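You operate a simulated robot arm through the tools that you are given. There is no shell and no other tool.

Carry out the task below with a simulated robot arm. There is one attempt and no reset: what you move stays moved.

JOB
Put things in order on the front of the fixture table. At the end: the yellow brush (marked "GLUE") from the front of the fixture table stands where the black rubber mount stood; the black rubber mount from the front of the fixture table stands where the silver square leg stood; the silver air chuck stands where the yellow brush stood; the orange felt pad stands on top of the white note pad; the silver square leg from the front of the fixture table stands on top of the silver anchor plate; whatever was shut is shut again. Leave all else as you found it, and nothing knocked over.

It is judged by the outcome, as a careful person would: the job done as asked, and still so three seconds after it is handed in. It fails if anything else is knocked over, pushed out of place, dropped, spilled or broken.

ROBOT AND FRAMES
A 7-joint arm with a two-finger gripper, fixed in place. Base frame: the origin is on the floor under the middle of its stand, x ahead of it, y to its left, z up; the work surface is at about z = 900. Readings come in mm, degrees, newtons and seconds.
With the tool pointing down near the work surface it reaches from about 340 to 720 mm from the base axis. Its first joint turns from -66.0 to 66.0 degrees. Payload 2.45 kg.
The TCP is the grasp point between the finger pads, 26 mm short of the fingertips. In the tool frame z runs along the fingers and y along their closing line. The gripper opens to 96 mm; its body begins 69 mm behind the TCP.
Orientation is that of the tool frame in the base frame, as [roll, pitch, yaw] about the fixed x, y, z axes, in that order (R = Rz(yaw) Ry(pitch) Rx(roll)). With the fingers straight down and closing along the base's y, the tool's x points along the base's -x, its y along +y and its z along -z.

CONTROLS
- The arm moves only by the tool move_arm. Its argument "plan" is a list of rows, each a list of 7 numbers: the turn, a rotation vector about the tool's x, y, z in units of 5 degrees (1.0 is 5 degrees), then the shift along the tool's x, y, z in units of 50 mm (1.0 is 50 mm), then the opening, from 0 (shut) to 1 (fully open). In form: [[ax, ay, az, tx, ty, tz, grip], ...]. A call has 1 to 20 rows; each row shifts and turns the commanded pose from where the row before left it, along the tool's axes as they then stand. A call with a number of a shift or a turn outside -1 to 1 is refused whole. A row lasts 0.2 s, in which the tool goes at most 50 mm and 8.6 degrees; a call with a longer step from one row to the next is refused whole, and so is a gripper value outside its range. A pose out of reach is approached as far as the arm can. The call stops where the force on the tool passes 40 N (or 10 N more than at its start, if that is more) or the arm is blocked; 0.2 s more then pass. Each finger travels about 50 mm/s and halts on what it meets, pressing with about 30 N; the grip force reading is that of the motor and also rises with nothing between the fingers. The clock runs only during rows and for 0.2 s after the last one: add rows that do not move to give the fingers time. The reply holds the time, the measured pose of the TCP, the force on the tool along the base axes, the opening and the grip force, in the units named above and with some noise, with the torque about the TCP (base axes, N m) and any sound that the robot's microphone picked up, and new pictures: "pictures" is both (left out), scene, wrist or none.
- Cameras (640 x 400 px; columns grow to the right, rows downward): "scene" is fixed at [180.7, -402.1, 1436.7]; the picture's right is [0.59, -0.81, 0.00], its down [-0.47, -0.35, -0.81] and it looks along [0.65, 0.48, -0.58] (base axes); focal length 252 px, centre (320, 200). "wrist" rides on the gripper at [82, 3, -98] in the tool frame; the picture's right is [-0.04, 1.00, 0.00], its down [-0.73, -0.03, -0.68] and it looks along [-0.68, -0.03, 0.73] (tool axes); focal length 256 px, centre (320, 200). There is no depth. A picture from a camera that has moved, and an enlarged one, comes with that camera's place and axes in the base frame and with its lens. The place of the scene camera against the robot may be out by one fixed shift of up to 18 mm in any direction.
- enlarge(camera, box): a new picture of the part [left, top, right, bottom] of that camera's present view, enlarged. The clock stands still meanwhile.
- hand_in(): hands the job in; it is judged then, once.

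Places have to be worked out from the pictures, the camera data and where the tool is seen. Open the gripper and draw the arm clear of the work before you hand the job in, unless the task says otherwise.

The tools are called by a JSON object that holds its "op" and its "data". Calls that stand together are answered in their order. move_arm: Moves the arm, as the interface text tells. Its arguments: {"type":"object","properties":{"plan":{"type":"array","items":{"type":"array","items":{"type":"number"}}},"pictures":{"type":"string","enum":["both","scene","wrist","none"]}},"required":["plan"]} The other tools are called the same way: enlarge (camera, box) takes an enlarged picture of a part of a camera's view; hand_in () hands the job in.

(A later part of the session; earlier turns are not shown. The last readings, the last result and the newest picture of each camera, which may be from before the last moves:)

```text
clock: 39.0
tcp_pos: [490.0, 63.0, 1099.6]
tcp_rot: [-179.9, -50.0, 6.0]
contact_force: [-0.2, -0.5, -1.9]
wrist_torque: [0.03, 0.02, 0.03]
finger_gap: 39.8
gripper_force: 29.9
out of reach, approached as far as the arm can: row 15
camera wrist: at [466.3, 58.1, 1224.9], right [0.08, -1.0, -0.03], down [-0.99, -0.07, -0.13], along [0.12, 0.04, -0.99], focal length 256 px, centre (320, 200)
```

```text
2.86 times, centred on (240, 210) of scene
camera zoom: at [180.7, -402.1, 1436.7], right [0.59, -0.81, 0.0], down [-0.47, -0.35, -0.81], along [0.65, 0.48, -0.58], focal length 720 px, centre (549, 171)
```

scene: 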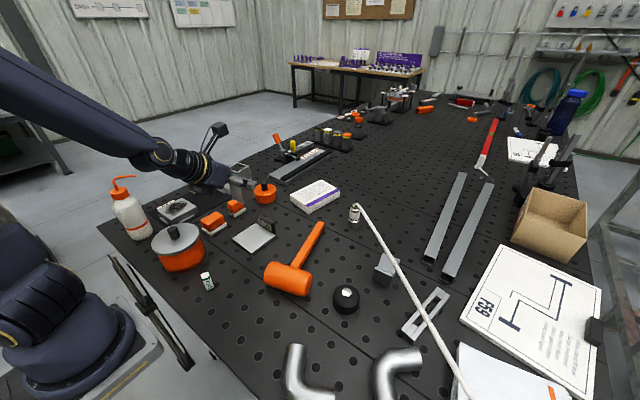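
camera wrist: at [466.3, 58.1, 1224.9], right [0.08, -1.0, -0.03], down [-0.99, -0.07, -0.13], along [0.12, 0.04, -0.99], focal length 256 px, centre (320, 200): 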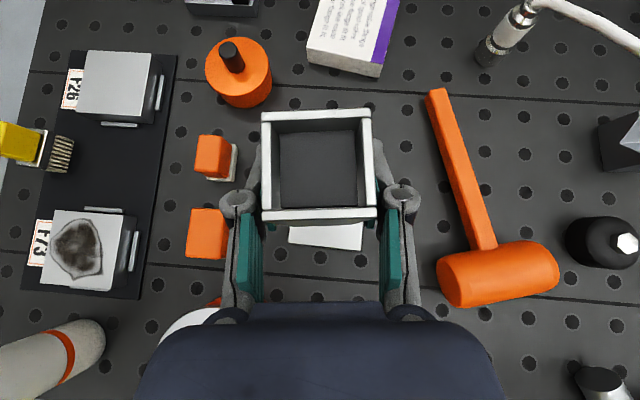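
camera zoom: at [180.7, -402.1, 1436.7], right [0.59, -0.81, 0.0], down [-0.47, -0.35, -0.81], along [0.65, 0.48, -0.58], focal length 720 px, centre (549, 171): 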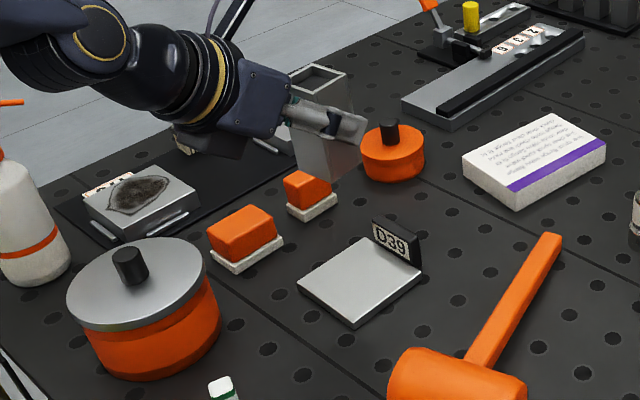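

The plate centre is ≈ (490,61.5), and the leg is right over it. I'll descend to just above the plate.

{"op": "move_arm", "data": {"plan": [[0, 0, 0, -0.327, 0.01, 0.274, 0.3], [0, 0, 0, -0.327, 0.01, 0.274, 0.3], [0, 0, 0, -0.327, 0, 0.274, 0.3], [0, 0, 0, -0.327, 0, 0.274, 0.3], [0, 0, 0, -0.327, 0, 0.274, 0.3], [0, 0, 0, -0.327, 0, 0.274, 0.3], [0, 0, 0, 0, 0, 0, 0.3]], "pictures": "both"}}

```text
clock: 40.6
tcp_pos: [481.5, 56.7, 1090.2]
tcp_rot: [180.0, -49.9, 6.0]
contact_force: [0.4, -0.3, -1.8]
wrist_torque: [0.0, 0.01, 0.01]
finger_gap: 39.8
gripper_force: 29.7
out of reach, approached as far as the arm can: row 1, 2, 3, 4, 5, 6
camera wrist: at [459.1, 51.7, 1214.2], right [0.08, -1.0, -0.03], down [-0.99, -0.07, -0.12], along [0.12, 0.04, -0.99], focal length 256 px, centre (320, 200)
```

scene: 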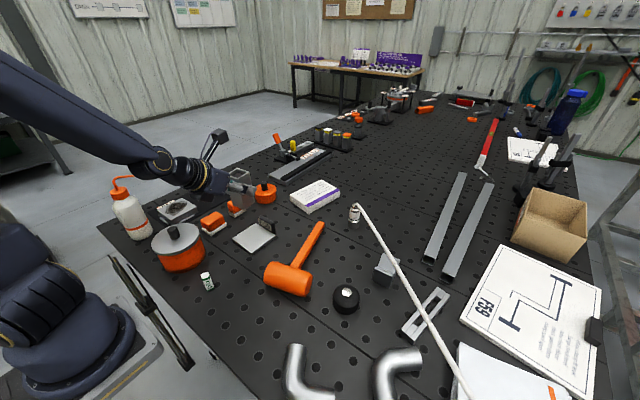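
wrist: 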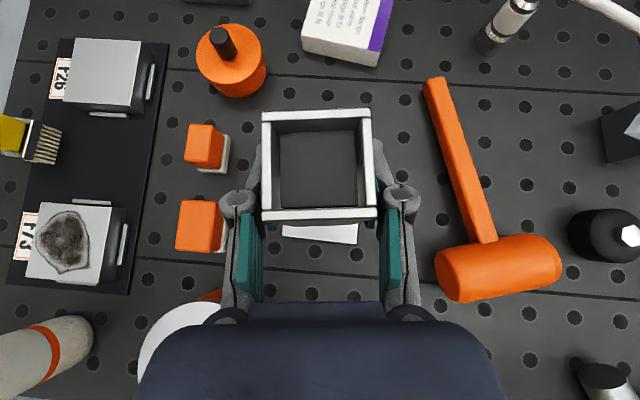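

That pose hit the inner reach limit because the wrist folds too close to the base with this lean. I'll turn the held leg about the vertical so the gripper leans toward −y instead, which also aligns the leg with the plate.

{"op": "move_arm", "data": {"plan": [[0.7435, 0, -0.6241, 0, 0, 0, 0.3], [0.7435, 0, -0.6241, 0, 0, 0, 0.3], [0.7435, 0, -0.6241, 0, 0, 0, 0.3], [0.7435, 0, -0.6241, 0, 0, 0, 0.3], [0.7435, 0, -0.6241, 0, 0, 0, 0.3], [0.7435, 0, -0.6241, 0, 0, 0, 0.3], [0.7435, 0, -0.6241, 0, 0, 0, 0.3], [0.7435, 0, -0.6241, 0, 0, 0, 0.3], [0.7435, 0, -0.6241, 0, 0, 0, 0.3], [0.7435, 0, -0.6241, 0, 0, 0, 0.3], [0.7435, 0, -0.6241, 0, 0, 0, 0.3], [0.7435, 0, -0.6241, 0, 0, 0, 0.3], [0.7435, 0, -0.6241, 0, 0, 0, 0.3], [0.7435, 0, -0.6241, 0, 0, 0, 0.3], [0.7435, 0, -0.6241, 0, 0, 0, 0.3], [0.7435, 0, -0.6241, 0, 0, 0, 0.3], [0.7435, 0, -0.6241, 0, 0, 0, 0.3], [0, 0, 0, 0, 0, 0, 0.3]], "pictures": "both"}}

```text
clock: 44.4
tcp_pos: [482.7, 56.6, 1087.4]
tcp_rot: [-179.9, -50.0, 88.5]
contact_force: [0.5, 0.3, -1.6]
wrist_torque: [0.03, 0.03, -0.03]
finger_gap: 39.7
gripper_force: 29.7
camera wrist: at [484.5, 34.5, 1213.2], right [1.0, -0.05, -0.03], down [-0.05, -0.99, -0.13], along [-0.02, 0.13, -0.99], focal length 256 px, centre (320, 200)
```

scene: 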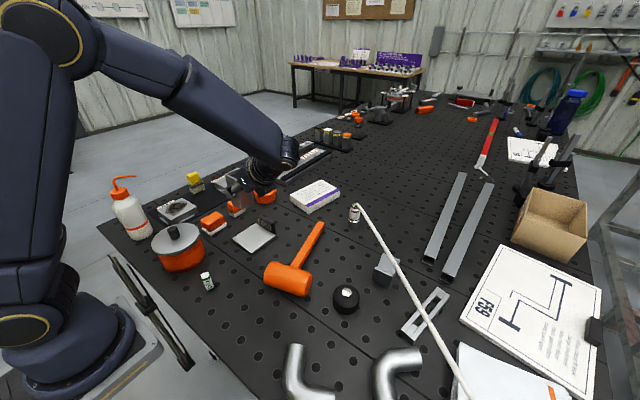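
wrist: 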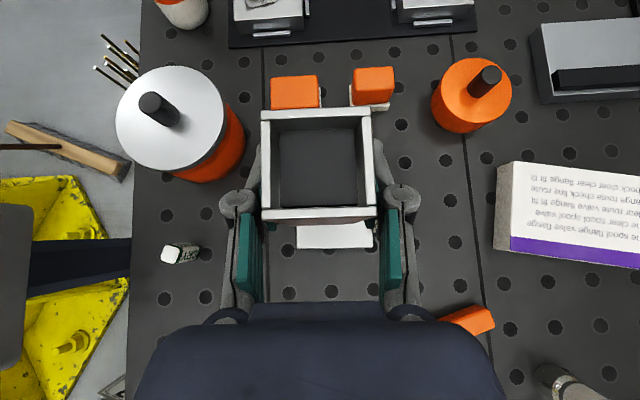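

Now reachable: yaw 88.5°, tilt 50°. Descending to about 14 mm above the plate.

{"op": "move_arm", "data": {"plan": [[0, 0, 0, -0.33, 0.0286, 0.306, 0.3], [0, 0, 0, -0.33, 0.0286, 0.306, 0.3], [0, 0, 0, -0.33, 0.0286, 0.306, 0.3], [0, 0, 0, -0.33, 0.0286, 0.306, 0.3], [0, 0, 0, -0.33, 0.0286, 0.306, 0.3], [0, 0, 0, 0, 0, 0, 0.3]], "pictures": "both"}}

```text
clock: 45.8
tcp_pos: [488.9, 63.6, 974.7]
tcp_rot: [180.0, -50.0, 88.5]
contact_force: [0.4, 0.5, -1.2]
wrist_torque: [-0.01, 0.0, -0.05]
finger_gap: 39.6
gripper_force: 29.9
camera wrist: at [491.1, 41.2, 1100.9], right [1.0, -0.05, -0.03], down [-0.06, -0.99, -0.13], along [-0.02, 0.13, -0.99], focal length 256 px, centre (320, 200)
```

scene: 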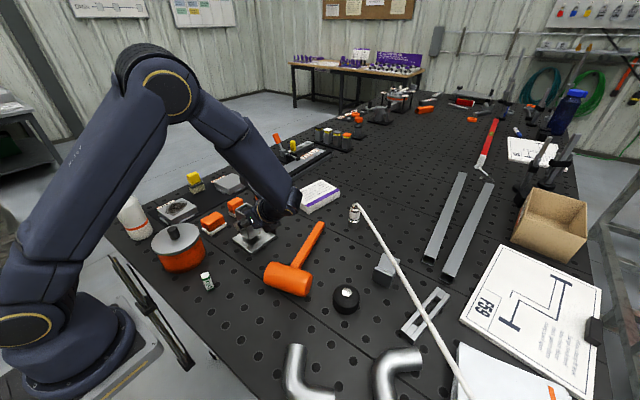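
wrist: 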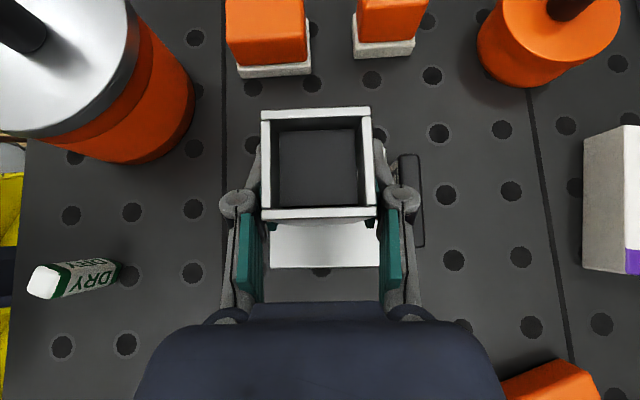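

The right finger is near the D39 tag. I'll zoom to check clearance before lowering further.

{"op": "enlarge", "data": {"camera": "wrist", "box": [240, 140, 450, 290]}}

{"op": "enlarge", "data": {"camera": "scene", "box": [210, 180, 310, 270]}}

```text
2.67 times, centred on (345, 215) of wrist
camera zoom: at [491.1, 41.2, 1100.9], right [1.0, -0.05, -0.03], down [-0.06, -0.99, -0.13], along [-0.02, 0.13, -0.99], focal length 683 px, centre (253, 160)
```

zoom: 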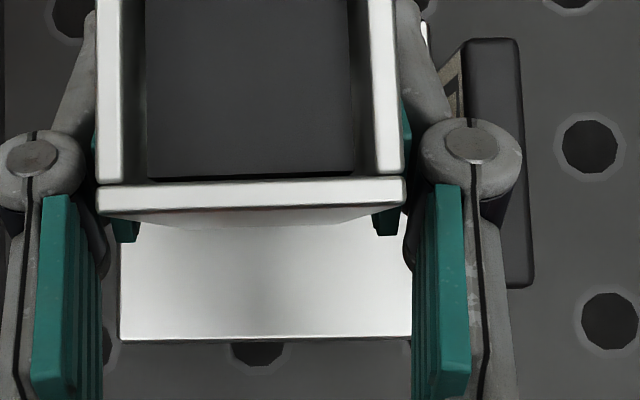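

```text
4.44 times, centred on (260, 225) of scene
camera zoom: at [180.7, -402.1, 1436.7], right [0.59, -0.81, 0.0], down [-0.47, -0.35, -0.81], along [0.65, 0.48, -0.58], focal length 1120 px, centre (587, 89)
```

zoom: 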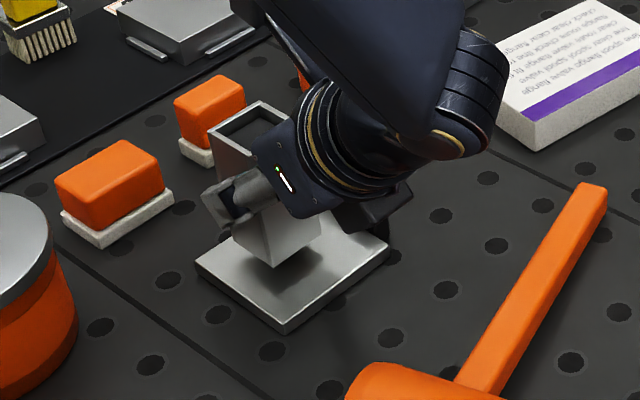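

The tag's face is at x ≈ 538. I'll shift the leg about 5 mm in −x for finger clearance and lower by 9 mm.

{"op": "move_arm", "data": {"plan": [[0, 0, 0, -0.02, -0.1, -0.0245, 0.3], [0, 0, 0, -0.069, 0, 0.0579, 0.3], [0, 0, 0, -0.069, 0, 0.0579, 0.3], [0, 0, 0, 0, 0, 0, 0.3]], "pictures": "none"}}

{"op": "move_arm", "data": {"plan": [[0, 0, 0, -0.0306, 0, 0.0257, 0.3], [0, 0, 0, 0, 0, 0, 0.3]], "pictures": "wrist"}}

```text
clock: 46.8
tcp_pos: [484.5, 60.7, 966.2]
tcp_rot: [-180.0, -50.0, 88.4]
contact_force: [0.4, 0.3, -1.8]
wrist_torque: [0.0, 0.01, -0.02]
finger_gap: 39.7
gripper_force: 29.7
```

```text
clock: 47.4
tcp_pos: [483.8, 60.2, 964.3]
tcp_rot: [-180.0, -50.0, 88.5]
contact_force: [-1.0, 0.5, -1.0]
wrist_torque: [0.0, 0.0, -0.03]
finger_gap: 39.7
gripper_force: 30.0
camera wrist: at [486.6, 38.5, 1090.4], right [1.0, -0.05, -0.03], down [-0.06, -0.99, -0.13], along [-0.02, 0.13, -0.99], focal length 256 px, centre (320, 200)
```

wrist: 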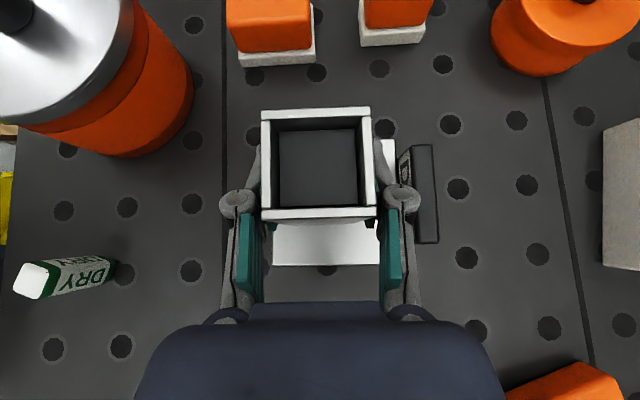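

No contact yet at TCP z ≈ 964. I'll continue in small steps, watching the force.

{"op": "move_arm", "data": {"plan": [[0, 0, 0, -0.023, 0, 0.0193, 0.3], [0, 0, 0, 0, 0, 0, 0.3]], "pictures": "none"}}

{"op": "move_arm", "data": {"plan": [[0, 0, 0, -0.023, 0, 0.0193, 0.3], [0, 0, 0, 0, 0, 0, 0.3]], "pictures": "none"}}

```text
clock: 48.0
tcp_pos: [483.4, 61.2, 963.5]
tcp_rot: [-180.0, -50.0, 88.4]
contact_force: [-0.2, -0.3, -0.7]
wrist_torque: [0.0, 0.04, 0.0]
finger_gap: 39.7
gripper_force: 30.7
```

```text
clock: 48.6
tcp_pos: [484.3, 62.7, 962.1]
tcp_rot: [180.0, -50.1, 88.6]
contact_force: [-4.4, -0.8, 17.1]
wrist_torque: [-0.29, 0.05, 0.04]
finger_gap: 39.7
gripper_force: 29.7
```

Contact with the plate at 17 N. I'll ease up a hair and open slightly (to about 47 mm).

{"op": "move_arm", "data": {"plan": [[0, 0, 0, 0.0123, 0, -0.0103, 0.3], [0, 0, 0, 0, 0, 0, 0.49], [0, 0, 0, 0, 0, 0, 0.49], [0, 0, 0, 0, 0, 0, 0.49]], "pictures": "both"}}

```text
clock: 49.6
tcp_pos: [484.5, 60.8, 962.2]
tcp_rot: [180.0, -50.1, 88.5]
contact_force: [-1.1, -0.6, -0.3]
wrist_torque: [-0.01, -0.02, 0.0]
finger_gap: 47.0
gripper_force: 0.1
camera wrist: at [487.2, 38.8, 1088.0], right [1.0, -0.05, -0.03], down [-0.06, -0.99, -0.13], along [-0.02, 0.13, -0.99], focal length 256 px, centre (320, 200)
```

scene: 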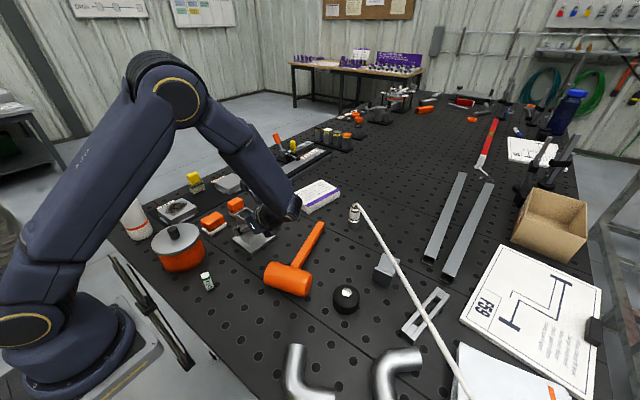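
wrist: 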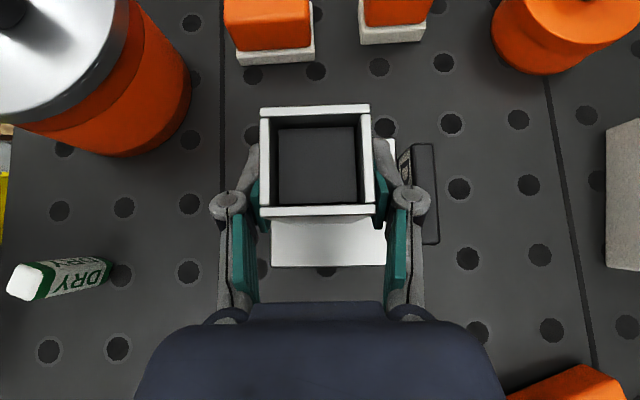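

The leg is released and upright on the plate. Retreating back along the tool axis.

{"op": "move_arm", "data": {"plan": [[0, 0, 0, 0, 0, -0.3, 0.49], [0, 0, 0, 0, 0, -0.5, 0.49], [0, 0, 0, 0, 0, -0.6, 0.49], [0, 0, 0, 0, 0, -0.6, 0.49], [0, 0, 0, 0, 0, -0.6, 0.49], [0, 0, 0, 0.4, 0, -0.4, 0.49], [0, 0, 0, 0.4, 0, -0.4, 0.49]], "pictures": "both"}}

```text
clock: 51.2
tcp_pos: [481.4, -44.6, 1102.0]
tcp_rot: [-179.9, -50.0, 88.5]
contact_force: [-0.2, -0.1, -0.1]
wrist_torque: [0.03, 0.01, 0.01]
finger_gap: 47.1
gripper_force: 0.0
camera wrist: at [483.5, -66.9, 1228.0], right [1.0, -0.05, -0.03], down [-0.06, -0.99, -0.13], along [-0.02, 0.13, -0.99], focal length 256 px, centre (320, 200)
```

scene: 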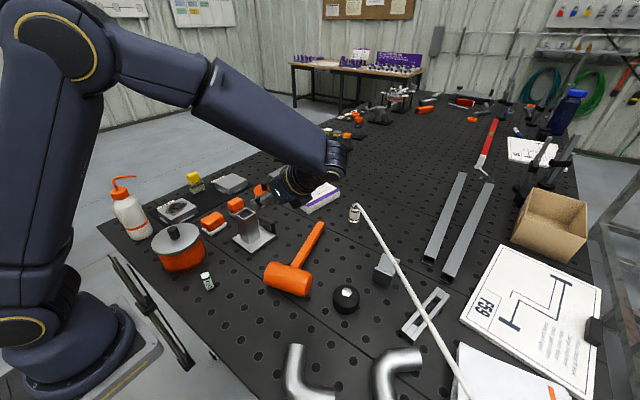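
wrist: 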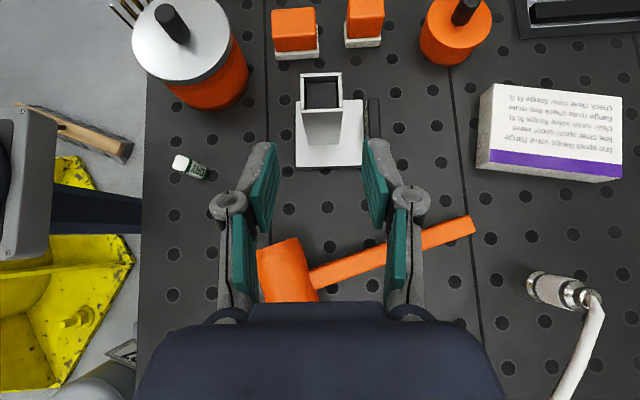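

The leg stands well on the plate. Next is the black mount at ≈ (484.7,−256.5): I'll reduce tilt to 35° and swing the tool to yaw −20°, to clear the mallet and elbow on pick-up and the hose on placing.

{"op": "move_arm", "data": {"plan": [[0, -1, 0, 0, 0, 0, 0.8], [0, -1, 0, 0, 0, 0, 0.8], [0, -1, 0, 0, 0, 0, 0.8], [0, 0, 0, -0.42, 0.254, -0.295, 0.8], [0, 0, 0, -0.42, 0.254, -0.295, 0.8], [0, 0, 0, -0.42, 0.254, -0.295, 0.8], [0, 0, 0, -0.42, 0.254, -0.295, 0.8], [0, 0, 0, -0.42, 0.254, -0.295, 0.8], [-0.5736, 0, 0.8192, 0, 0, 0, 0.8], [-0.5736, 0, 0.8192, 0, 0, 0, 0.8], [-0.5736, 0, 0.8192, 0, 0, 0, 0.8], [-0.5736, 0, 0.8192, 0, 0, 0, 0.8], [-0.5736, 0, 0.8192, 0, 0, 0, 0.8], [-0.5736, 0, 0.8192, 0, 0, 0, 0.8], [-0.5736, 0, 0.8192, 0, 0, 0, 0.8], [-0.5736, 0, 0.8192, 0, 0, 0, 0.8], [-0.5736, 0, 0.8192, 0, 0, 0, 0.8], [-0.5736, 0, 0.8192, 0, 0, 0, 0.8], [-0.5736, 0, 0.8192, 0, 0, 0, 0.8], [-0.5736, 0, 0.8192, 0, 0, 0, 0.8]], "pictures": "none"}}

{"op": "move_arm", "data": {"plan": [[-0.5736, 0, 0.8192, 0, 0, 0, 0.8], [-0.5736, 0, 0.8192, 0, 0, 0, 0.8], [-0.5736, 0, 0.8192, 0, 0, 0, 0.8], [-0.5736, 0, 0.8192, 0, 0, 0, 0.8], [-0.5736, 0, 0.8192, 0, 0, 0, 0.8], [-0.5736, 0, 0.8192, 0, 0, 0, 0.8], [-0.5736, 0, 0.8192, 0, 0, 0, 0.8], [-0.5736, 0, 0.8192, 0, 0, 0, 0.8], [-0.5736, 0, 0.8192, 0, 0, 0, 0.8], [-0.402, 0, 0.573, 0, 0, 0, 0.8], [0, 0, 0, 0, 0, 0, 0.8]], "pictures": "both"}}

```text
clock: 55.4
tcp_pos: [541.7, -173.9, 1101.1]
tcp_rot: [179.9, -35.1, 28.3]
contact_force: [0.3, -0.2, 1.0]
wrist_torque: [-0.01, 0.0, 0.01]
finger_gap: 76.8
gripper_force: 0.1
```

```text
clock: 57.8
tcp_pos: [542.6, -173.0, 1102.4]
tcp_rot: [179.9, -35.0, -20.1]
contact_force: [-0.3, 0.1, -1.0]
wrist_torque: [0.02, 0.01, -0.04]
finger_gap: 76.9
gripper_force: 0.1
camera wrist: at [550.2, -179.3, 1229.8], right [-0.37, -0.93, -0.02], down [-0.92, 0.37, 0.14], along [-0.12, 0.07, -0.99], focal length 256 px, centre (320, 200)
```

scene: 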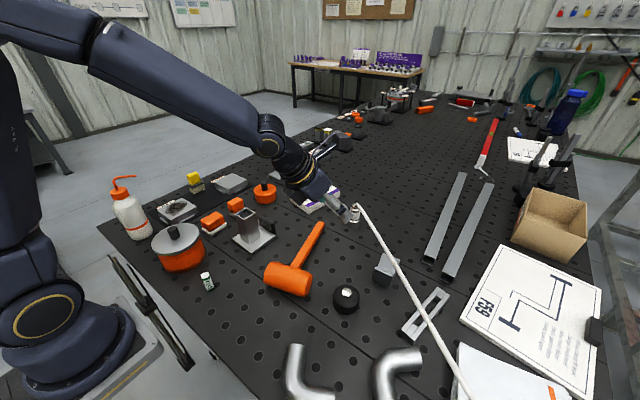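
wrist: 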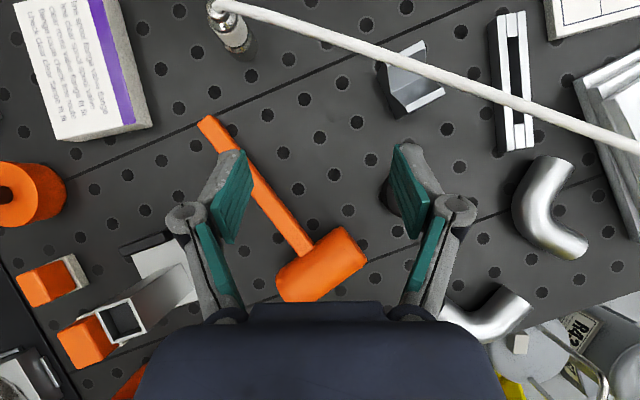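

Yaw −20°, tilt 35° reached. Moving to a standoff behind and above the mount.

{"op": "move_arm", "data": {"plan": [[0, 0, 0, -0.394, 0.328, 0.08, 0.8], [0, 0, 0, -0.394, 0.328, 0.08, 0.8], [0, 0, 0, -0.394, 0.328, 0.08, 0.8], [0, 0, 0, -0.394, 0.328, 0.08, 0.8], [0, 0, 0, -0.394, 0.328, 0.08, 0.8], [0, 0, 0, -0.394, 0.328, 0.08, 0.8], [0, 0, 0, 0, 0, 0, 0.8]], "pictures": "both"}}

```text
clock: 59.4
tcp_pos: [429.2, -238.1, 1014.7]
tcp_rot: [179.9, -35.0, -20.1]
contact_force: [-0.4, -0.7, 0.0]
wrist_torque: [0.01, 0.01, -0.02]
finger_gap: 76.5
gripper_force: 0.0
camera wrist: at [437.3, -244.1, 1141.3], right [-0.37, -0.93, -0.02], down [-0.92, 0.37, 0.14], along [-0.12, 0.07, -0.99], focal length 256 px, centre (320, 200)
```

scene: 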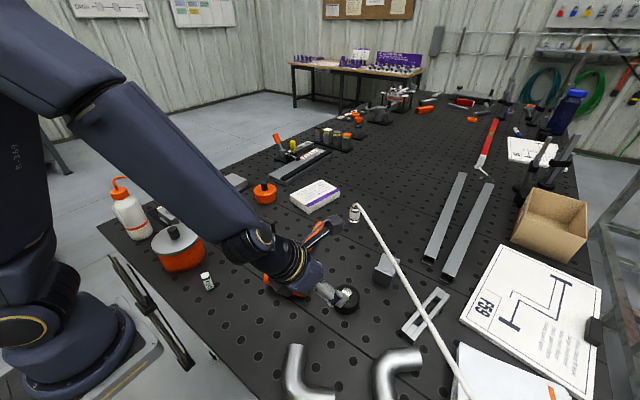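
wrist: 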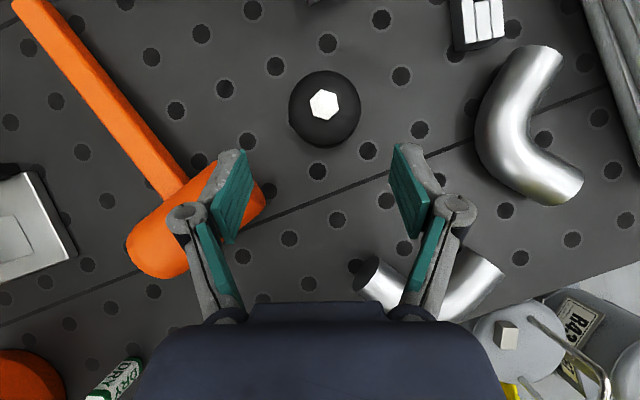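

I'll zoom to refine the mount's centre from this closer view.

{"op": "enlarge", "data": {"camera": "wrist", "box": [270, 50, 380, 170]}}

{"op": "enlarge", "data": {"camera": "scene", "box": [240, 200, 400, 330]}}

```text
3.33 times, centred on (325, 110) of wrist
camera zoom: at [437.3, -244.1, 1141.3], right [-0.37, -0.93, -0.02], down [-0.92, 0.37, 0.14], along [-0.12, 0.07, -0.99], focal length 853 px, centre (303, 500)
```

zoom: 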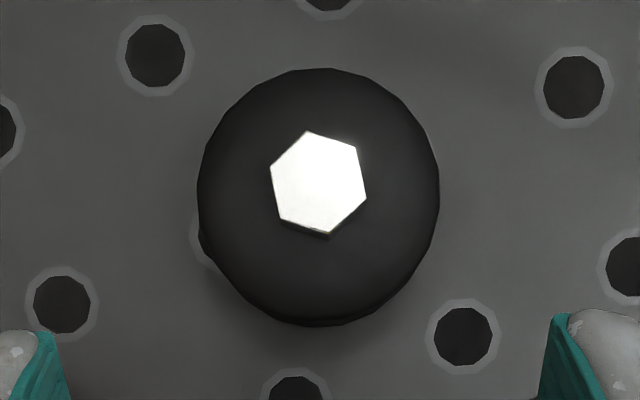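

```text
3.08 times, centred on (320, 265) of scene
camera zoom: at [180.7, -402.1, 1436.7], right [0.59, -0.81, 0.0], down [-0.47, -0.35, -0.81], along [0.65, 0.48, -0.58], focal length 776 px, centre (320, 0)
```

zoom: 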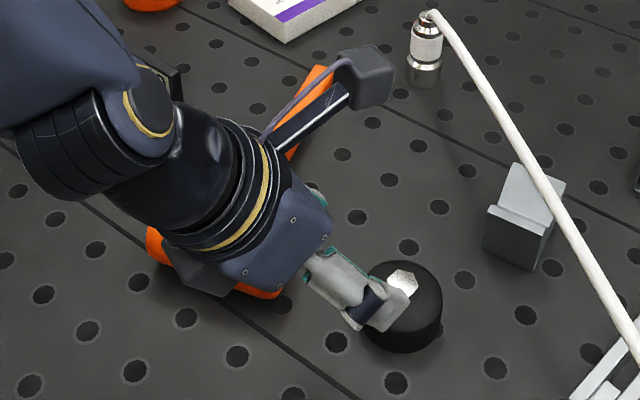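

The mount centre refined to ≈ (480,−260), 40 mm tall, 60 mm in diameter. Advancing along the tool axis to straddle it.

{"op": "move_arm", "data": {"plan": [[0, 0, 0, -0.006, 0.01, 0.328, 0.8], [0, 0, 0, -0.006, 0.01, 0.328, 0.8], [0, 0, 0, -0.006, 0.01, 0.328, 0.8], [0, 0, 0, -0.006, 0.01, 0.328, 0.8], [0, 0, 0, -0.006, 0.01, 0.328, 0.8], [0, 0, 0, -0.006, 0.01, 0.328, 0.8], [0, 0, 0, 0, 0, 0, 0.8]], "pictures": "both"}}

```text
clock: 61.0
tcp_pos: [479.3, -257.8, 933.7]
tcp_rot: [-180.0, -35.0, -20.1]
contact_force: [0.1, 0.6, -0.9]
wrist_torque: [-0.01, 0.01, 0.01]
finger_gap: 76.6
gripper_force: 0.0
camera wrist: at [488.2, -264.9, 1060.6], right [-0.37, -0.93, -0.02], down [-0.92, 0.37, 0.14], along [-0.12, 0.07, -0.99], focal length 256 px, centre (320, 200)
```

scene: 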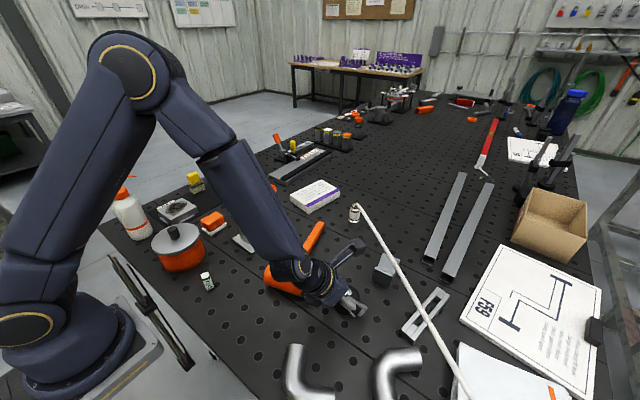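
wrist: 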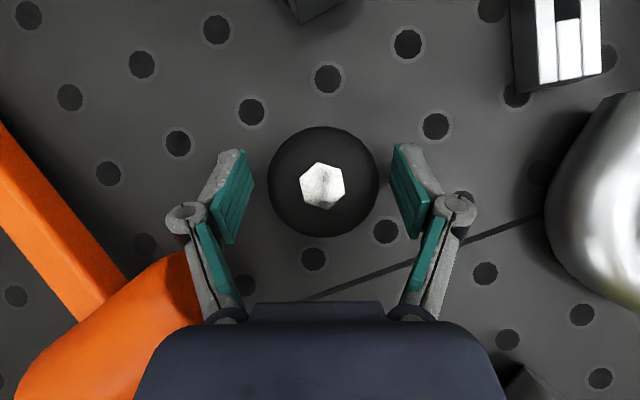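

Centred on the mount. Closing the grip.

{"op": "move_arm", "data": {"plan": [[0, 0, 0, 0, 0, 0, 0.52], [0, 0, 0, 0, 0, 0, 0.52], [0, 0, 0, 0, 0, 0, 0.52], [0, 0, 0, 0, 0, 0, 0.52]], "pictures": "wrist"}}

```text
clock: 62.0
tcp_pos: [480.4, -259.5, 934.0]
tcp_rot: [-180.0, -35.0, -20.1]
contact_force: [-3.7, -4.5, 6.1]
wrist_torque: [-0.18, 0.1, -0.04]
finger_gap: 58.2
gripper_force: 29.8
camera wrist: at [487.8, -265.4, 1061.0], right [-0.38, -0.93, -0.02], down [-0.92, 0.37, 0.14], along [-0.12, 0.07, -0.99], focal length 256 px, centre (320, 200)
```

wrist: 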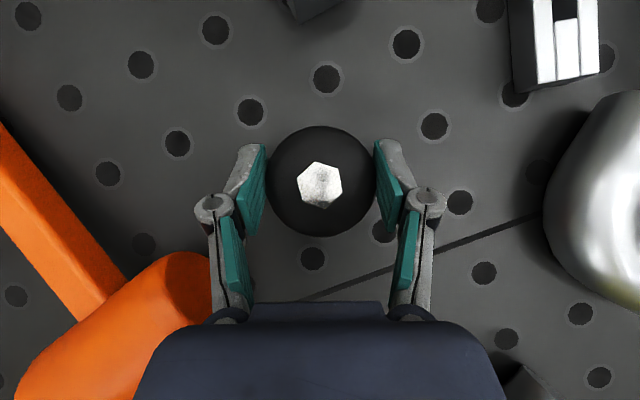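

Gripped at 58 mm. Lifting straight up and checking it stays level.

{"op": "move_arm", "data": {"plan": [[0, 0, 0, 0.06, 0, -0.085, 0.52], [0, 0, 0, 0.229, 0, -0.328, 0.52], [0, 0, 0, 0.229, 0, -0.328, 0.52], [0, 0, 0, 0.229, 0, -0.328, 0.52], [0, 0, 0, 0.229, 0, -0.328, 0.52], [0, 0, 0, 0, 0, 0, 0.52]], "pictures": "both"}}

```text
clock: 63.4
tcp_pos: [480.1, -260.2, 1018.9]
tcp_rot: [-180.0, -35.0, -20.1]
contact_force: [-0.4, -0.5, -0.3]
wrist_torque: [-0.03, 0.03, 0.01]
finger_gap: 57.8
gripper_force: 30.2
camera wrist: at [488.7, -266.5, 1146.8], right [-0.37, -0.93, -0.02], down [-0.92, 0.37, 0.14], along [-0.12, 0.07, -0.99], focal length 256 px, centre (320, 200)
```

scene: 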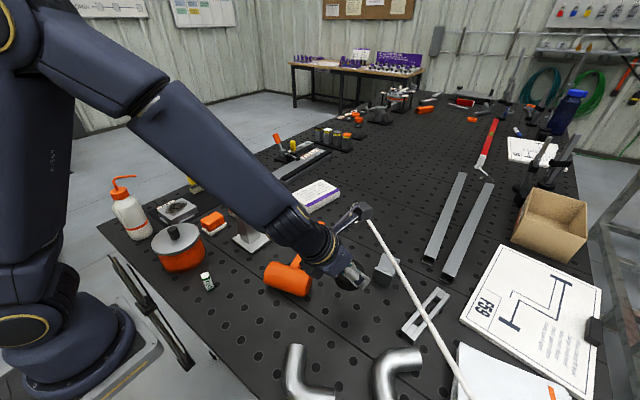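
wrist: 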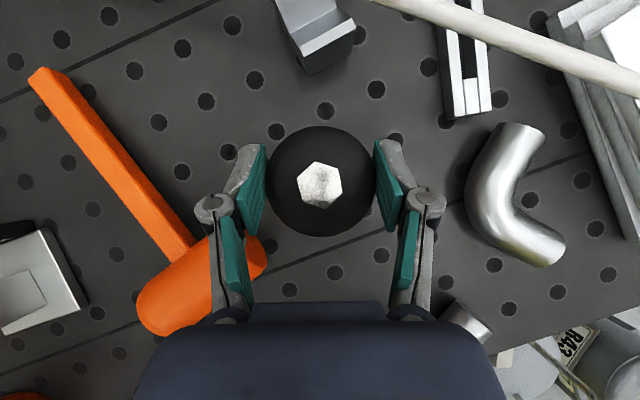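

The mount is lifted cleanly. I'll turn to yaw −30° (leaning away from the hose) and move to a standoff behind the leg's former spot.

{"op": "move_arm", "data": {"plan": [[-0.5736, 0, 0.8192, 0, 0, 0, 0.52], [-0.5736, 0, 0.8192, 0, 0, 0, 0.52], [0, 0, 0, 0.131, -0.439, 0.1, 0.52], [0, 0, 0, 0.131, -0.439, 0.1, 0.52], [0, 0, 0, 0.131, -0.439, 0.1, 0.52], [0, 0, 0, 0.131, -0.439, 0.1, 0.52], [0, 0, 0, 0.131, -0.439, 0.1, 0.52], [0, 0, 0, 0.131, -0.439, 0.1, 0.52], [0, 0, 0, 0, 0, 0, 0.52]], "pictures": "both"}}

```text
clock: 65.4
tcp_pos: [590.0, -170.2, 1016.3]
tcp_rot: [-179.9, -35.0, -30.1]
contact_force: [0.9, 0.4, -2.1]
wrist_torque: [0.02, -0.06, -0.02]
finger_gap: 57.8
gripper_force: 29.6
camera wrist: at [597.3, -177.8, 1144.1], right [-0.53, -0.85, -0.02], down [-0.84, 0.52, 0.14], along [-0.1, 0.09, -0.99], focal length 256 px, centre (320, 200)
```

scene: 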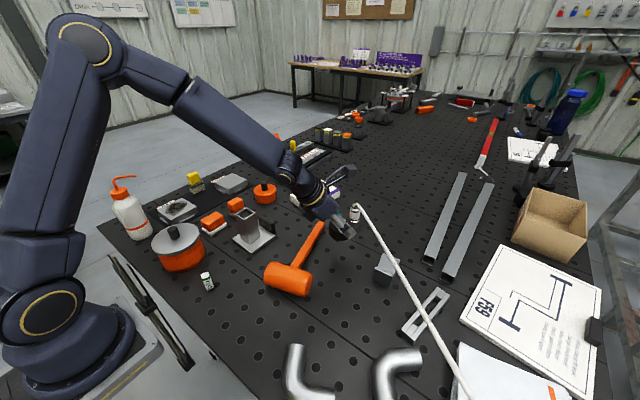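
wrist: 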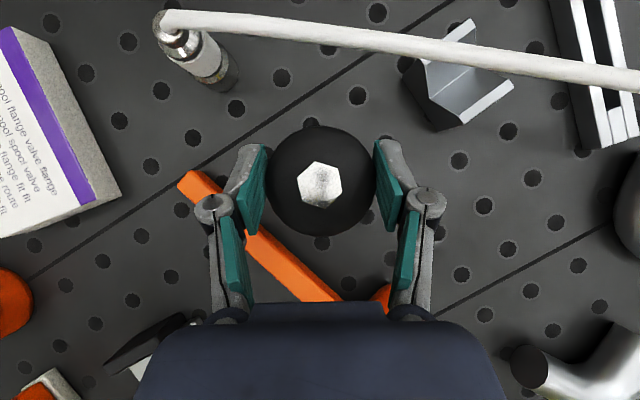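

Well aligned, with the hose across the front and no conflict. I'll advance down the tool axis to about 6 mm above the table.

{"op": "move_arm", "data": {"plan": [[0, 0, 0, 0.007, 0.0035, 0.271, 0.52], [0, 0, 0, 0.007, 0.0035, 0.271, 0.52], [0, 0, 0, 0.007, 0.0035, 0.271, 0.52], [0, 0, 0, 0.007, 0.0035, 0.271, 0.52], [0, 0, 0, 0.007, 0.0035, 0.271, 0.52], [0, 0, 0, 0.007, 0.0035, 0.271, 0.52], [0, 0, 0, 0.007, 0.0035, 0.271, 0.52], [0, 0, 0, 0, 0, 0, 0.52]], "pictures": "both"}}

```text
clock: 67.2
tcp_pos: [639.5, -200.2, 939.5]
tcp_rot: [180.0, -35.0, -30.1]
contact_force: [-0.1, 0.4, -1.5]
wrist_torque: [-0.02, 0.01, -0.01]
finger_gap: 57.7
gripper_force: 30.4
camera wrist: at [646.0, -208.4, 1067.2], right [-0.53, -0.85, -0.02], down [-0.84, 0.52, 0.14], along [-0.1, 0.09, -0.99], focal length 256 px, centre (320, 200)
```

scene: 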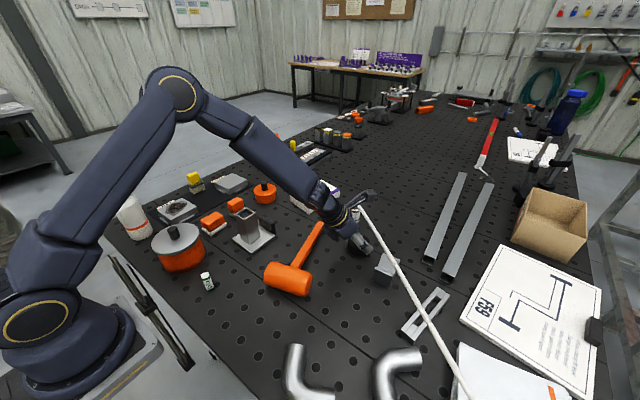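
wrist: 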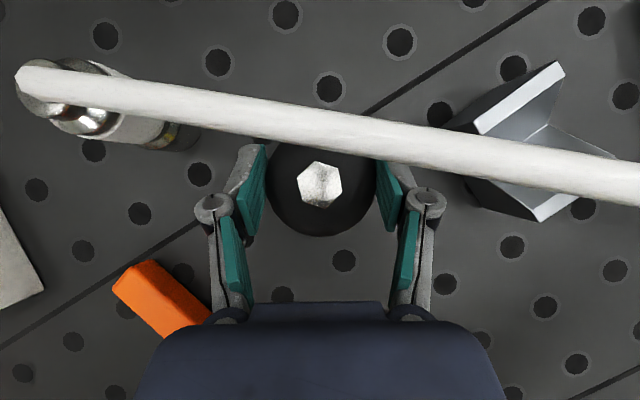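

Nothing touched. Lowering in small steps to contact.

{"op": "move_arm", "data": {"plan": [[0, 0, 0, -0.069, 0, 0.05, 0.52], [0, 0, 0, 0, 0, 0, 0.52]], "pictures": "none"}}

{"op": "move_arm", "data": {"plan": [[0, 0, 0, -0.0138, 0, 0.0197, 0.52], [0, 0, 0, 0, 0, 0, 0.52]], "pictures": "none"}}

```text
clock: 67.8
tcp_pos: [636.4, -199.9, 935.8]
tcp_rot: [179.9, -34.9, -30.0]
contact_force: [-0.6, 1.2, -1.8]
wrist_torque: [0.02, -0.02, -0.03]
finger_gap: 57.6
gripper_force: 29.8
```

```text
clock: 68.4
tcp_pos: [636.7, -199.7, 934.6]
tcp_rot: [180.0, -35.0, -30.1]
contact_force: [0.4, 0.6, -1.7]
wrist_torque: [0.03, 0.01, 0.03]
finger_gap: 57.8
gripper_force: 29.7
```

{"op": "move_arm", "data": {"plan": [[0, 0, 0, -0.0138, 0, 0.0197, 0.52], [0, 0, 0, 0, 0, 0, 0.52]], "pictures": "none"}}

{"op": "move_arm", "data": {"plan": [[0, 0, 0, -0.0092, 0, 0.0131, 0.52], [0, 0, 0, 0, 0, 0, 0.52]], "pictures": "none"}}

```text
clock: 69.0
tcp_pos: [636.8, -199.7, 933.7]
tcp_rot: [-179.8, -35.1, -30.1]
contact_force: [-5.9, 4.7, 10.6]
wrist_torque: [0.02, 0.28, -0.08]
finger_gap: 57.8
gripper_force: 30.1
```

```text
clock: 69.6
tcp_pos: [637.4, -200.2, 934.3]
tcp_rot: [180.0, -35.1, -30.1]
contact_force: [-10.2, 5.7, 23.2]
wrist_torque: [0.08, 0.33, 0.05]
finger_gap: 58.1
gripper_force: 30.0
```

Seated (23 N). Easing up 1 mm and opening modestly.

{"op": "move_arm", "data": {"plan": [[0, 0, 0, 0.0115, 0, -0.0164, 0.52], [0, 0, 0, 0, 0, 0, 0.72], [0, 0, 0, 0, 0, 0, 0.72], [0, 0, 0, 0, 0, 0, 0.72]], "pictures": "both"}}

```text
clock: 70.6
tcp_pos: [637.8, -199.2, 933.5]
tcp_rot: [-180.0, -35.0, -30.1]
contact_force: [-0.3, -0.7, -0.1]
wrist_torque: [0.0, 0.03, 0.0]
finger_gap: 69.2
gripper_force: 0.2
camera wrist: at [644.3, -206.9, 1060.6], right [-0.53, -0.85, -0.02], down [-0.84, 0.52, 0.14], along [-0.1, 0.09, -0.99], focal length 256 px, centre (320, 200)
```

scene: 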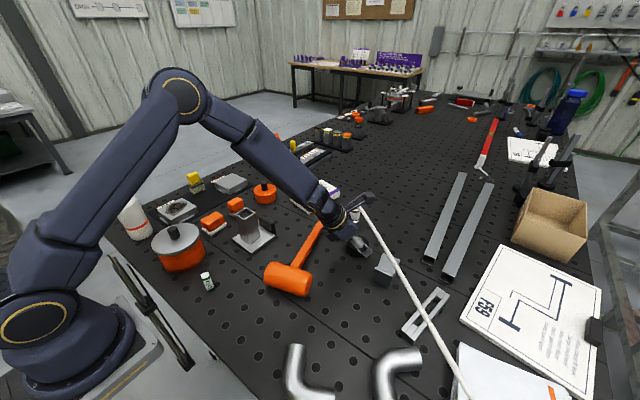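
wrist: 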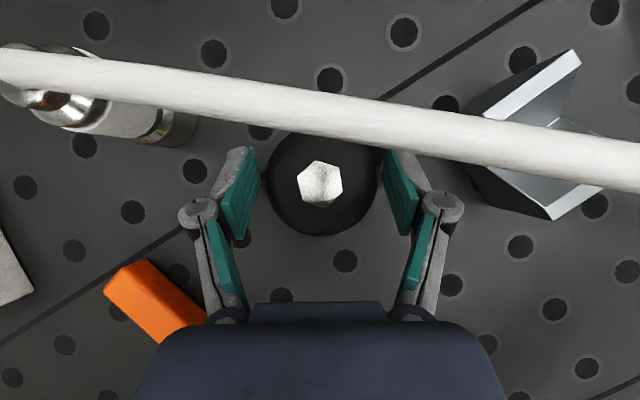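

The mount is released at ≈ (638,−199.5). Backing out along the tool axis, away from the hose.

{"op": "move_arm", "data": {"plan": [[0, 0, 0, 0, 0, -0.25, 0.72], [0, 0, 0, 0, 0, -0.4, 0.72], [0, 0, 0, 0, 0, -0.5, 0.72], [0, 0, 0, 0, 0, -0.5, 0.72], [0, 0, 0, 0, 0, -0.5, 0.72], [0, 0, 0, -0.2, 0, -0.5, 0.72], [0, 0, 0, -0.2, 0, -0.5, 0.72]], "pictures": "both"}}

```text
clock: 72.2
tcp_pos: [543.6, -145.9, 1051.9]
tcp_rot: [-179.9, -34.8, -30.1]
contact_force: [-0.3, -1.0, 0.0]
wrist_torque: [-0.04, 0.01, -0.02]
finger_gap: 69.2
gripper_force: 0.1
camera wrist: at [551.4, -153.0, 1179.6], right [-0.53, -0.85, -0.02], down [-0.84, 0.52, 0.14], along [-0.1, 0.09, -0.99], focal length 256 px, centre (320, 200)
```

scene: 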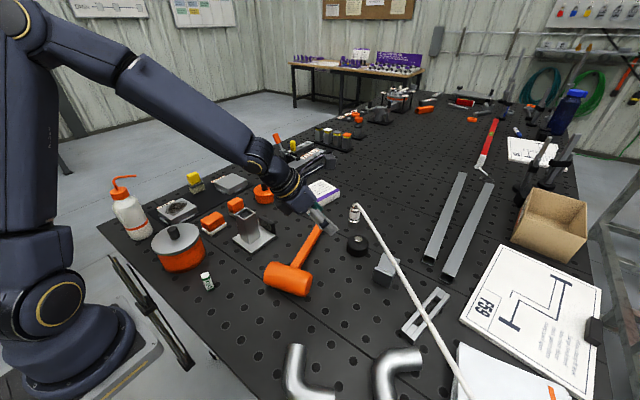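
wrist: 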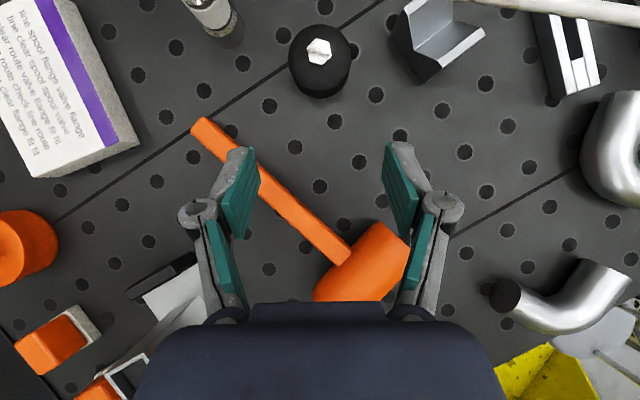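

The mount is in place. Next is the brush: I'll rise and fly left over the table at height, turning to yaw ≈ 0, to get an overhead view of it.

{"op": "move_arm", "data": {"plan": [[0, 0, 0, 0.39, 0, -0.557, 1], [0, 0, 0, 0.39, 0, -0.557, 1], [0, 0, 0, -0.337, -0.5125, -0.236, 1], [0, 0, 0, -0.337, -0.5125, -0.236, 1], [0, 0, 0, -0.337, -0.5125, -0.236, 1], [0, 0, 0, -0.337, -0.5125, -0.236, 1], [0, 0, 0, -0.337, -0.5125, -0.236, 1], [0, 0, 0, -0.337, -0.5125, -0.236, 1], [0, 0, 0, -0.337, -0.5125, -0.236, 1], [0, 0, 0, -0.337, -0.5125, -0.236, 1], [0, 0, 0, -0.337, -0.5125, -0.236, 1], [0, 0, 0, -0.337, -0.5125, -0.236, 1], [0, 0, 0, -0.337, -0.5125, -0.236, 1], [0, 0, 0, -0.337, -0.5125, -0.236, 1], [0.5736, 0, -0.8192, 0, 0, 0, 1], [0.5736, 0, -0.8192, 0, 0, 0, 1], [0.5736, 0, -0.8192, 0, 0, 0, 1], [0.5736, 0, -0.8192, 0, 0, 0, 1], [0.5736, 0, -0.8192, 0, 0, 0, 1], [0.5736, 0, -0.8192, 0, 0, 0, 1]], "pictures": "both"}}

```text
clock: 76.4
tcp_pos: [624.7, 39.4, 1027.9]
tcp_rot: [180.0, -35.1, 0.0]
contact_force: [0.1, -0.4, -0.1]
wrist_torque: [0.02, 0.01, 0.0]
finger_gap: 95.5
gripper_force: 0.0
out of reach, approached as far as the arm can: row 4, 5, 6, 7, 8, 9, 10, 11, 12, 13, 14
camera wrist: at [634.5, 37.0, 1154.7], right [-0.03, -1.0, -0.02], down [-0.99, 0.03, 0.14], along [-0.13, 0.03, -0.99], focal length 256 px, centre (320, 200)
```

scene: 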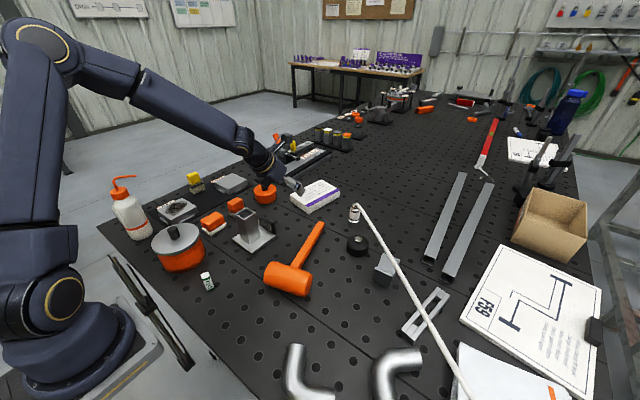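
wrist: 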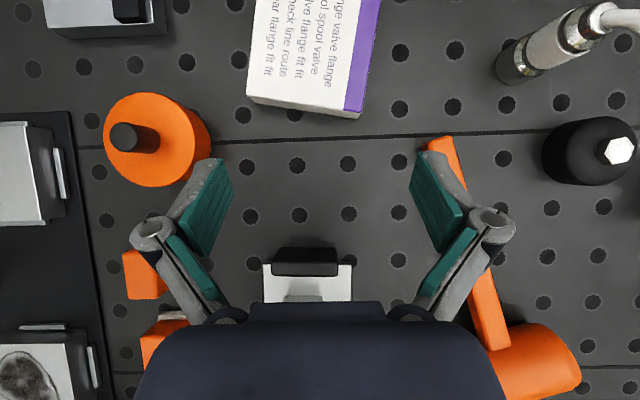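

The move hit a joint limit (yaw too far from the arm's azimuth on the left side) and drifted, but nothing was touched. I'll rise, then rotate to yaw 90° for the left side.

{"op": "move_arm", "data": {"plan": [[0, 0, 0, 0.264, 0, -0.377, 1], [0, 0, 0, 0.264, 0, -0.377, 1], [0, 0, 0, 0.264, 0, -0.377, 1], [0, 0, 0, 0.264, 0, -0.377, 1], [0, 0, 0, 0, 0, 0, 1]], "pictures": "none"}}

{"op": "move_arm", "data": {"plan": [[0.5736, 0, -0.8192, 0, 0, 0, 1], [0.5736, 0, -0.8192, 0, 0, 0, 1], [0.5736, 0, -0.8192, 0, 0, 0, 1], [0.5736, 0, -0.8192, 0, 0, 0, 1], [0.5736, 0, -0.8192, 0, 0, 0, 1], [0.5736, 0, -0.8192, 0, 0, 0, 1], [0.5736, 0, -0.8192, 0, 0, 0, 1], [0.5736, 0, -0.8192, 0, 0, 0, 1], [0.5736, 0, -0.8192, 0, 0, 0, 1], [0.5736, 0, -0.8192, 0, 0, 0, 1], [0.5736, 0, -0.8192, 0, 0, 0, 1], [0.5736, 0, -0.8192, 0, 0, 0, 1], [0.5736, 0, -0.8192, 0, 0, 0, 1], [0.5736, 0, -0.8192, 0, 0, 0, 1], [0.5736, 0, -0.8192, 0, 0, 0, 1], [0.5736, 0, -0.8192, 0, 0, 0, 1], [0.5736, 0, -0.8192, 0, 0, 0, 1], [0.5736, 0, -0.8192, 0, 0, 0, 1]], "pictures": "both"}}

```text
clock: 77.6
tcp_pos: [624.4, 39.7, 1120.5]
tcp_rot: [-180.0, -35.1, -0.1]
contact_force: [0.6, -0.9, -0.7]
wrist_torque: [0.03, 0.03, -0.05]
finger_gap: 96.0
gripper_force: 0.0
```

```text
clock: 81.4
tcp_pos: [623.8, 40.3, 1120.1]
tcp_rot: [180.0, -35.1, 90.1]
contact_force: [0.0, -0.3, 0.0]
wrist_torque: [0.03, 0.0, 0.0]
finger_gap: 96.0
gripper_force: 0.0
camera wrist: at [626.9, 50.9, 1246.8], right [1.0, -0.03, -0.02], down [-0.03, -0.99, 0.14], along [-0.03, -0.13, -0.99], focal length 256 px, centre (320, 200)
```

scene: 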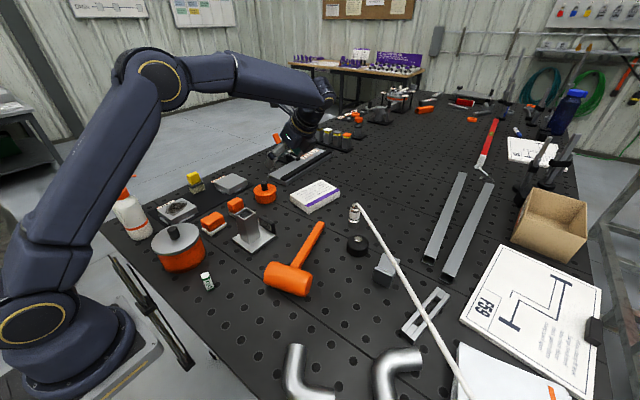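
wrist: 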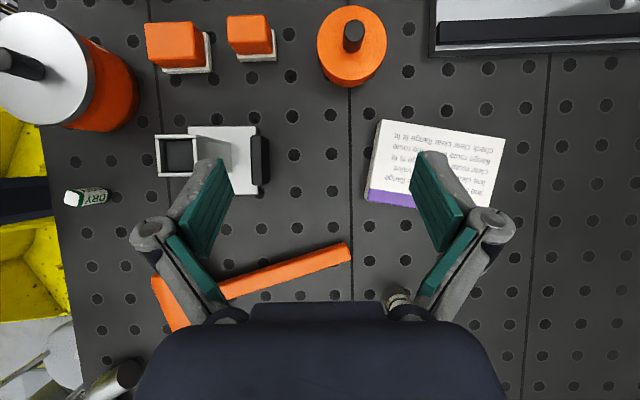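

Good view, and the note pad turns out to be about 150×104 mm, centred ≈ (762,37). Now moving toward the brush.

{"op": "move_arm", "data": {"plan": [[0, 0, 0, 0.429, -0.168, 0.398, 1], [0, 0, 0, 0.429, -0.168, 0.398, 1], [0, 0, 0, 0.429, -0.168, 0.398, 1], [0, 0, 0, 0.429, -0.168, 0.398, 1], [0, 0, 0, 0.429, -0.168, 0.398, 1], [0, 0, 0, 0.429, -0.168, 0.398, 1], [0, 0, 0, 0.429, -0.168, 0.398, 1], [0, 0, 0, 0.429, -0.168, 0.398, 1], [0, 0, 0, 0.429, -0.168, 0.398, 1], [0, 0, 0, 0.429, -0.168, 0.398, 1], [0, 0, 0, 0, 0, 0, 1]], "pictures": "both"}}

```text
clock: 83.8
tcp_pos: [540.7, 330.1, 1080.5]
tcp_rot: [180.0, -35.0, 89.9]
contact_force: [0.8, 0.2, -0.2]
wrist_torque: [-0.01, 0.01, 0.01]
finger_gap: 95.8
gripper_force: 0.1
camera wrist: at [543.3, 340.3, 1207.4], right [1.0, -0.03, -0.02], down [-0.03, -0.99, 0.14], along [-0.03, -0.13, -0.99], focal length 256 px, centre (320, 200)
```

scene: 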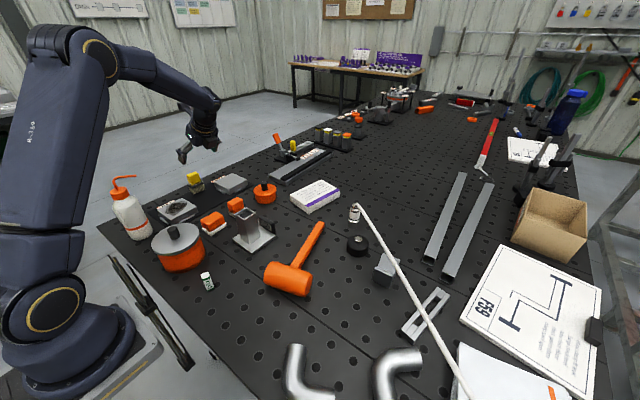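
wrist: 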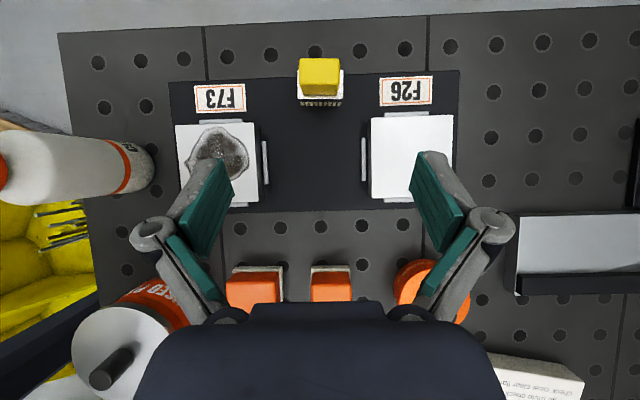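

{"op": "enlarge", "data": {"camera": "wrist", "box": [285, 45, 360, 115]}}

{"op": "enlarge", "data": {"camera": "wrist", "box": [160, 50, 480, 230]}}

```text
5.71 times, centred on (322, 80) of wrist
camera zoom: at [543.3, 340.3, 1207.4], right [1.0, -0.03, -0.02], down [-0.03, -0.99, 0.14], along [-0.03, -0.13, -0.99], focal length 1463 px, centre (306, 886)
```

zoom: 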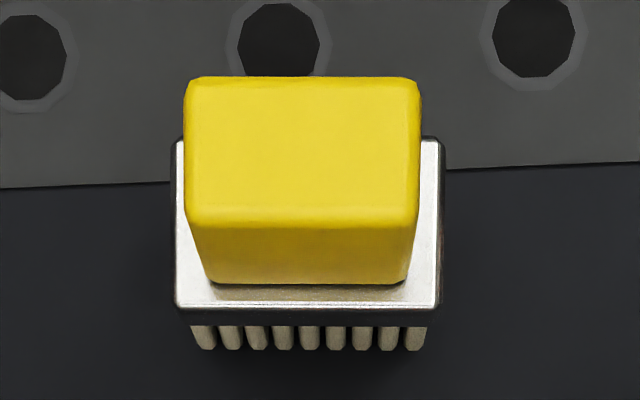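

```text
2.00 times, centred on (320, 140) of wrist
camera zoom: at [543.3, 340.3, 1207.4], right [1.0, -0.03, -0.02], down [-0.03, -0.99, 0.14], along [-0.03, -0.13, -0.99], focal length 512 px, centre (320, 320)
```

zoom: 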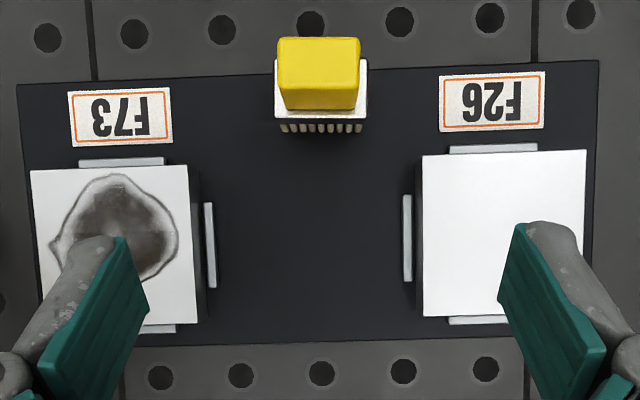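

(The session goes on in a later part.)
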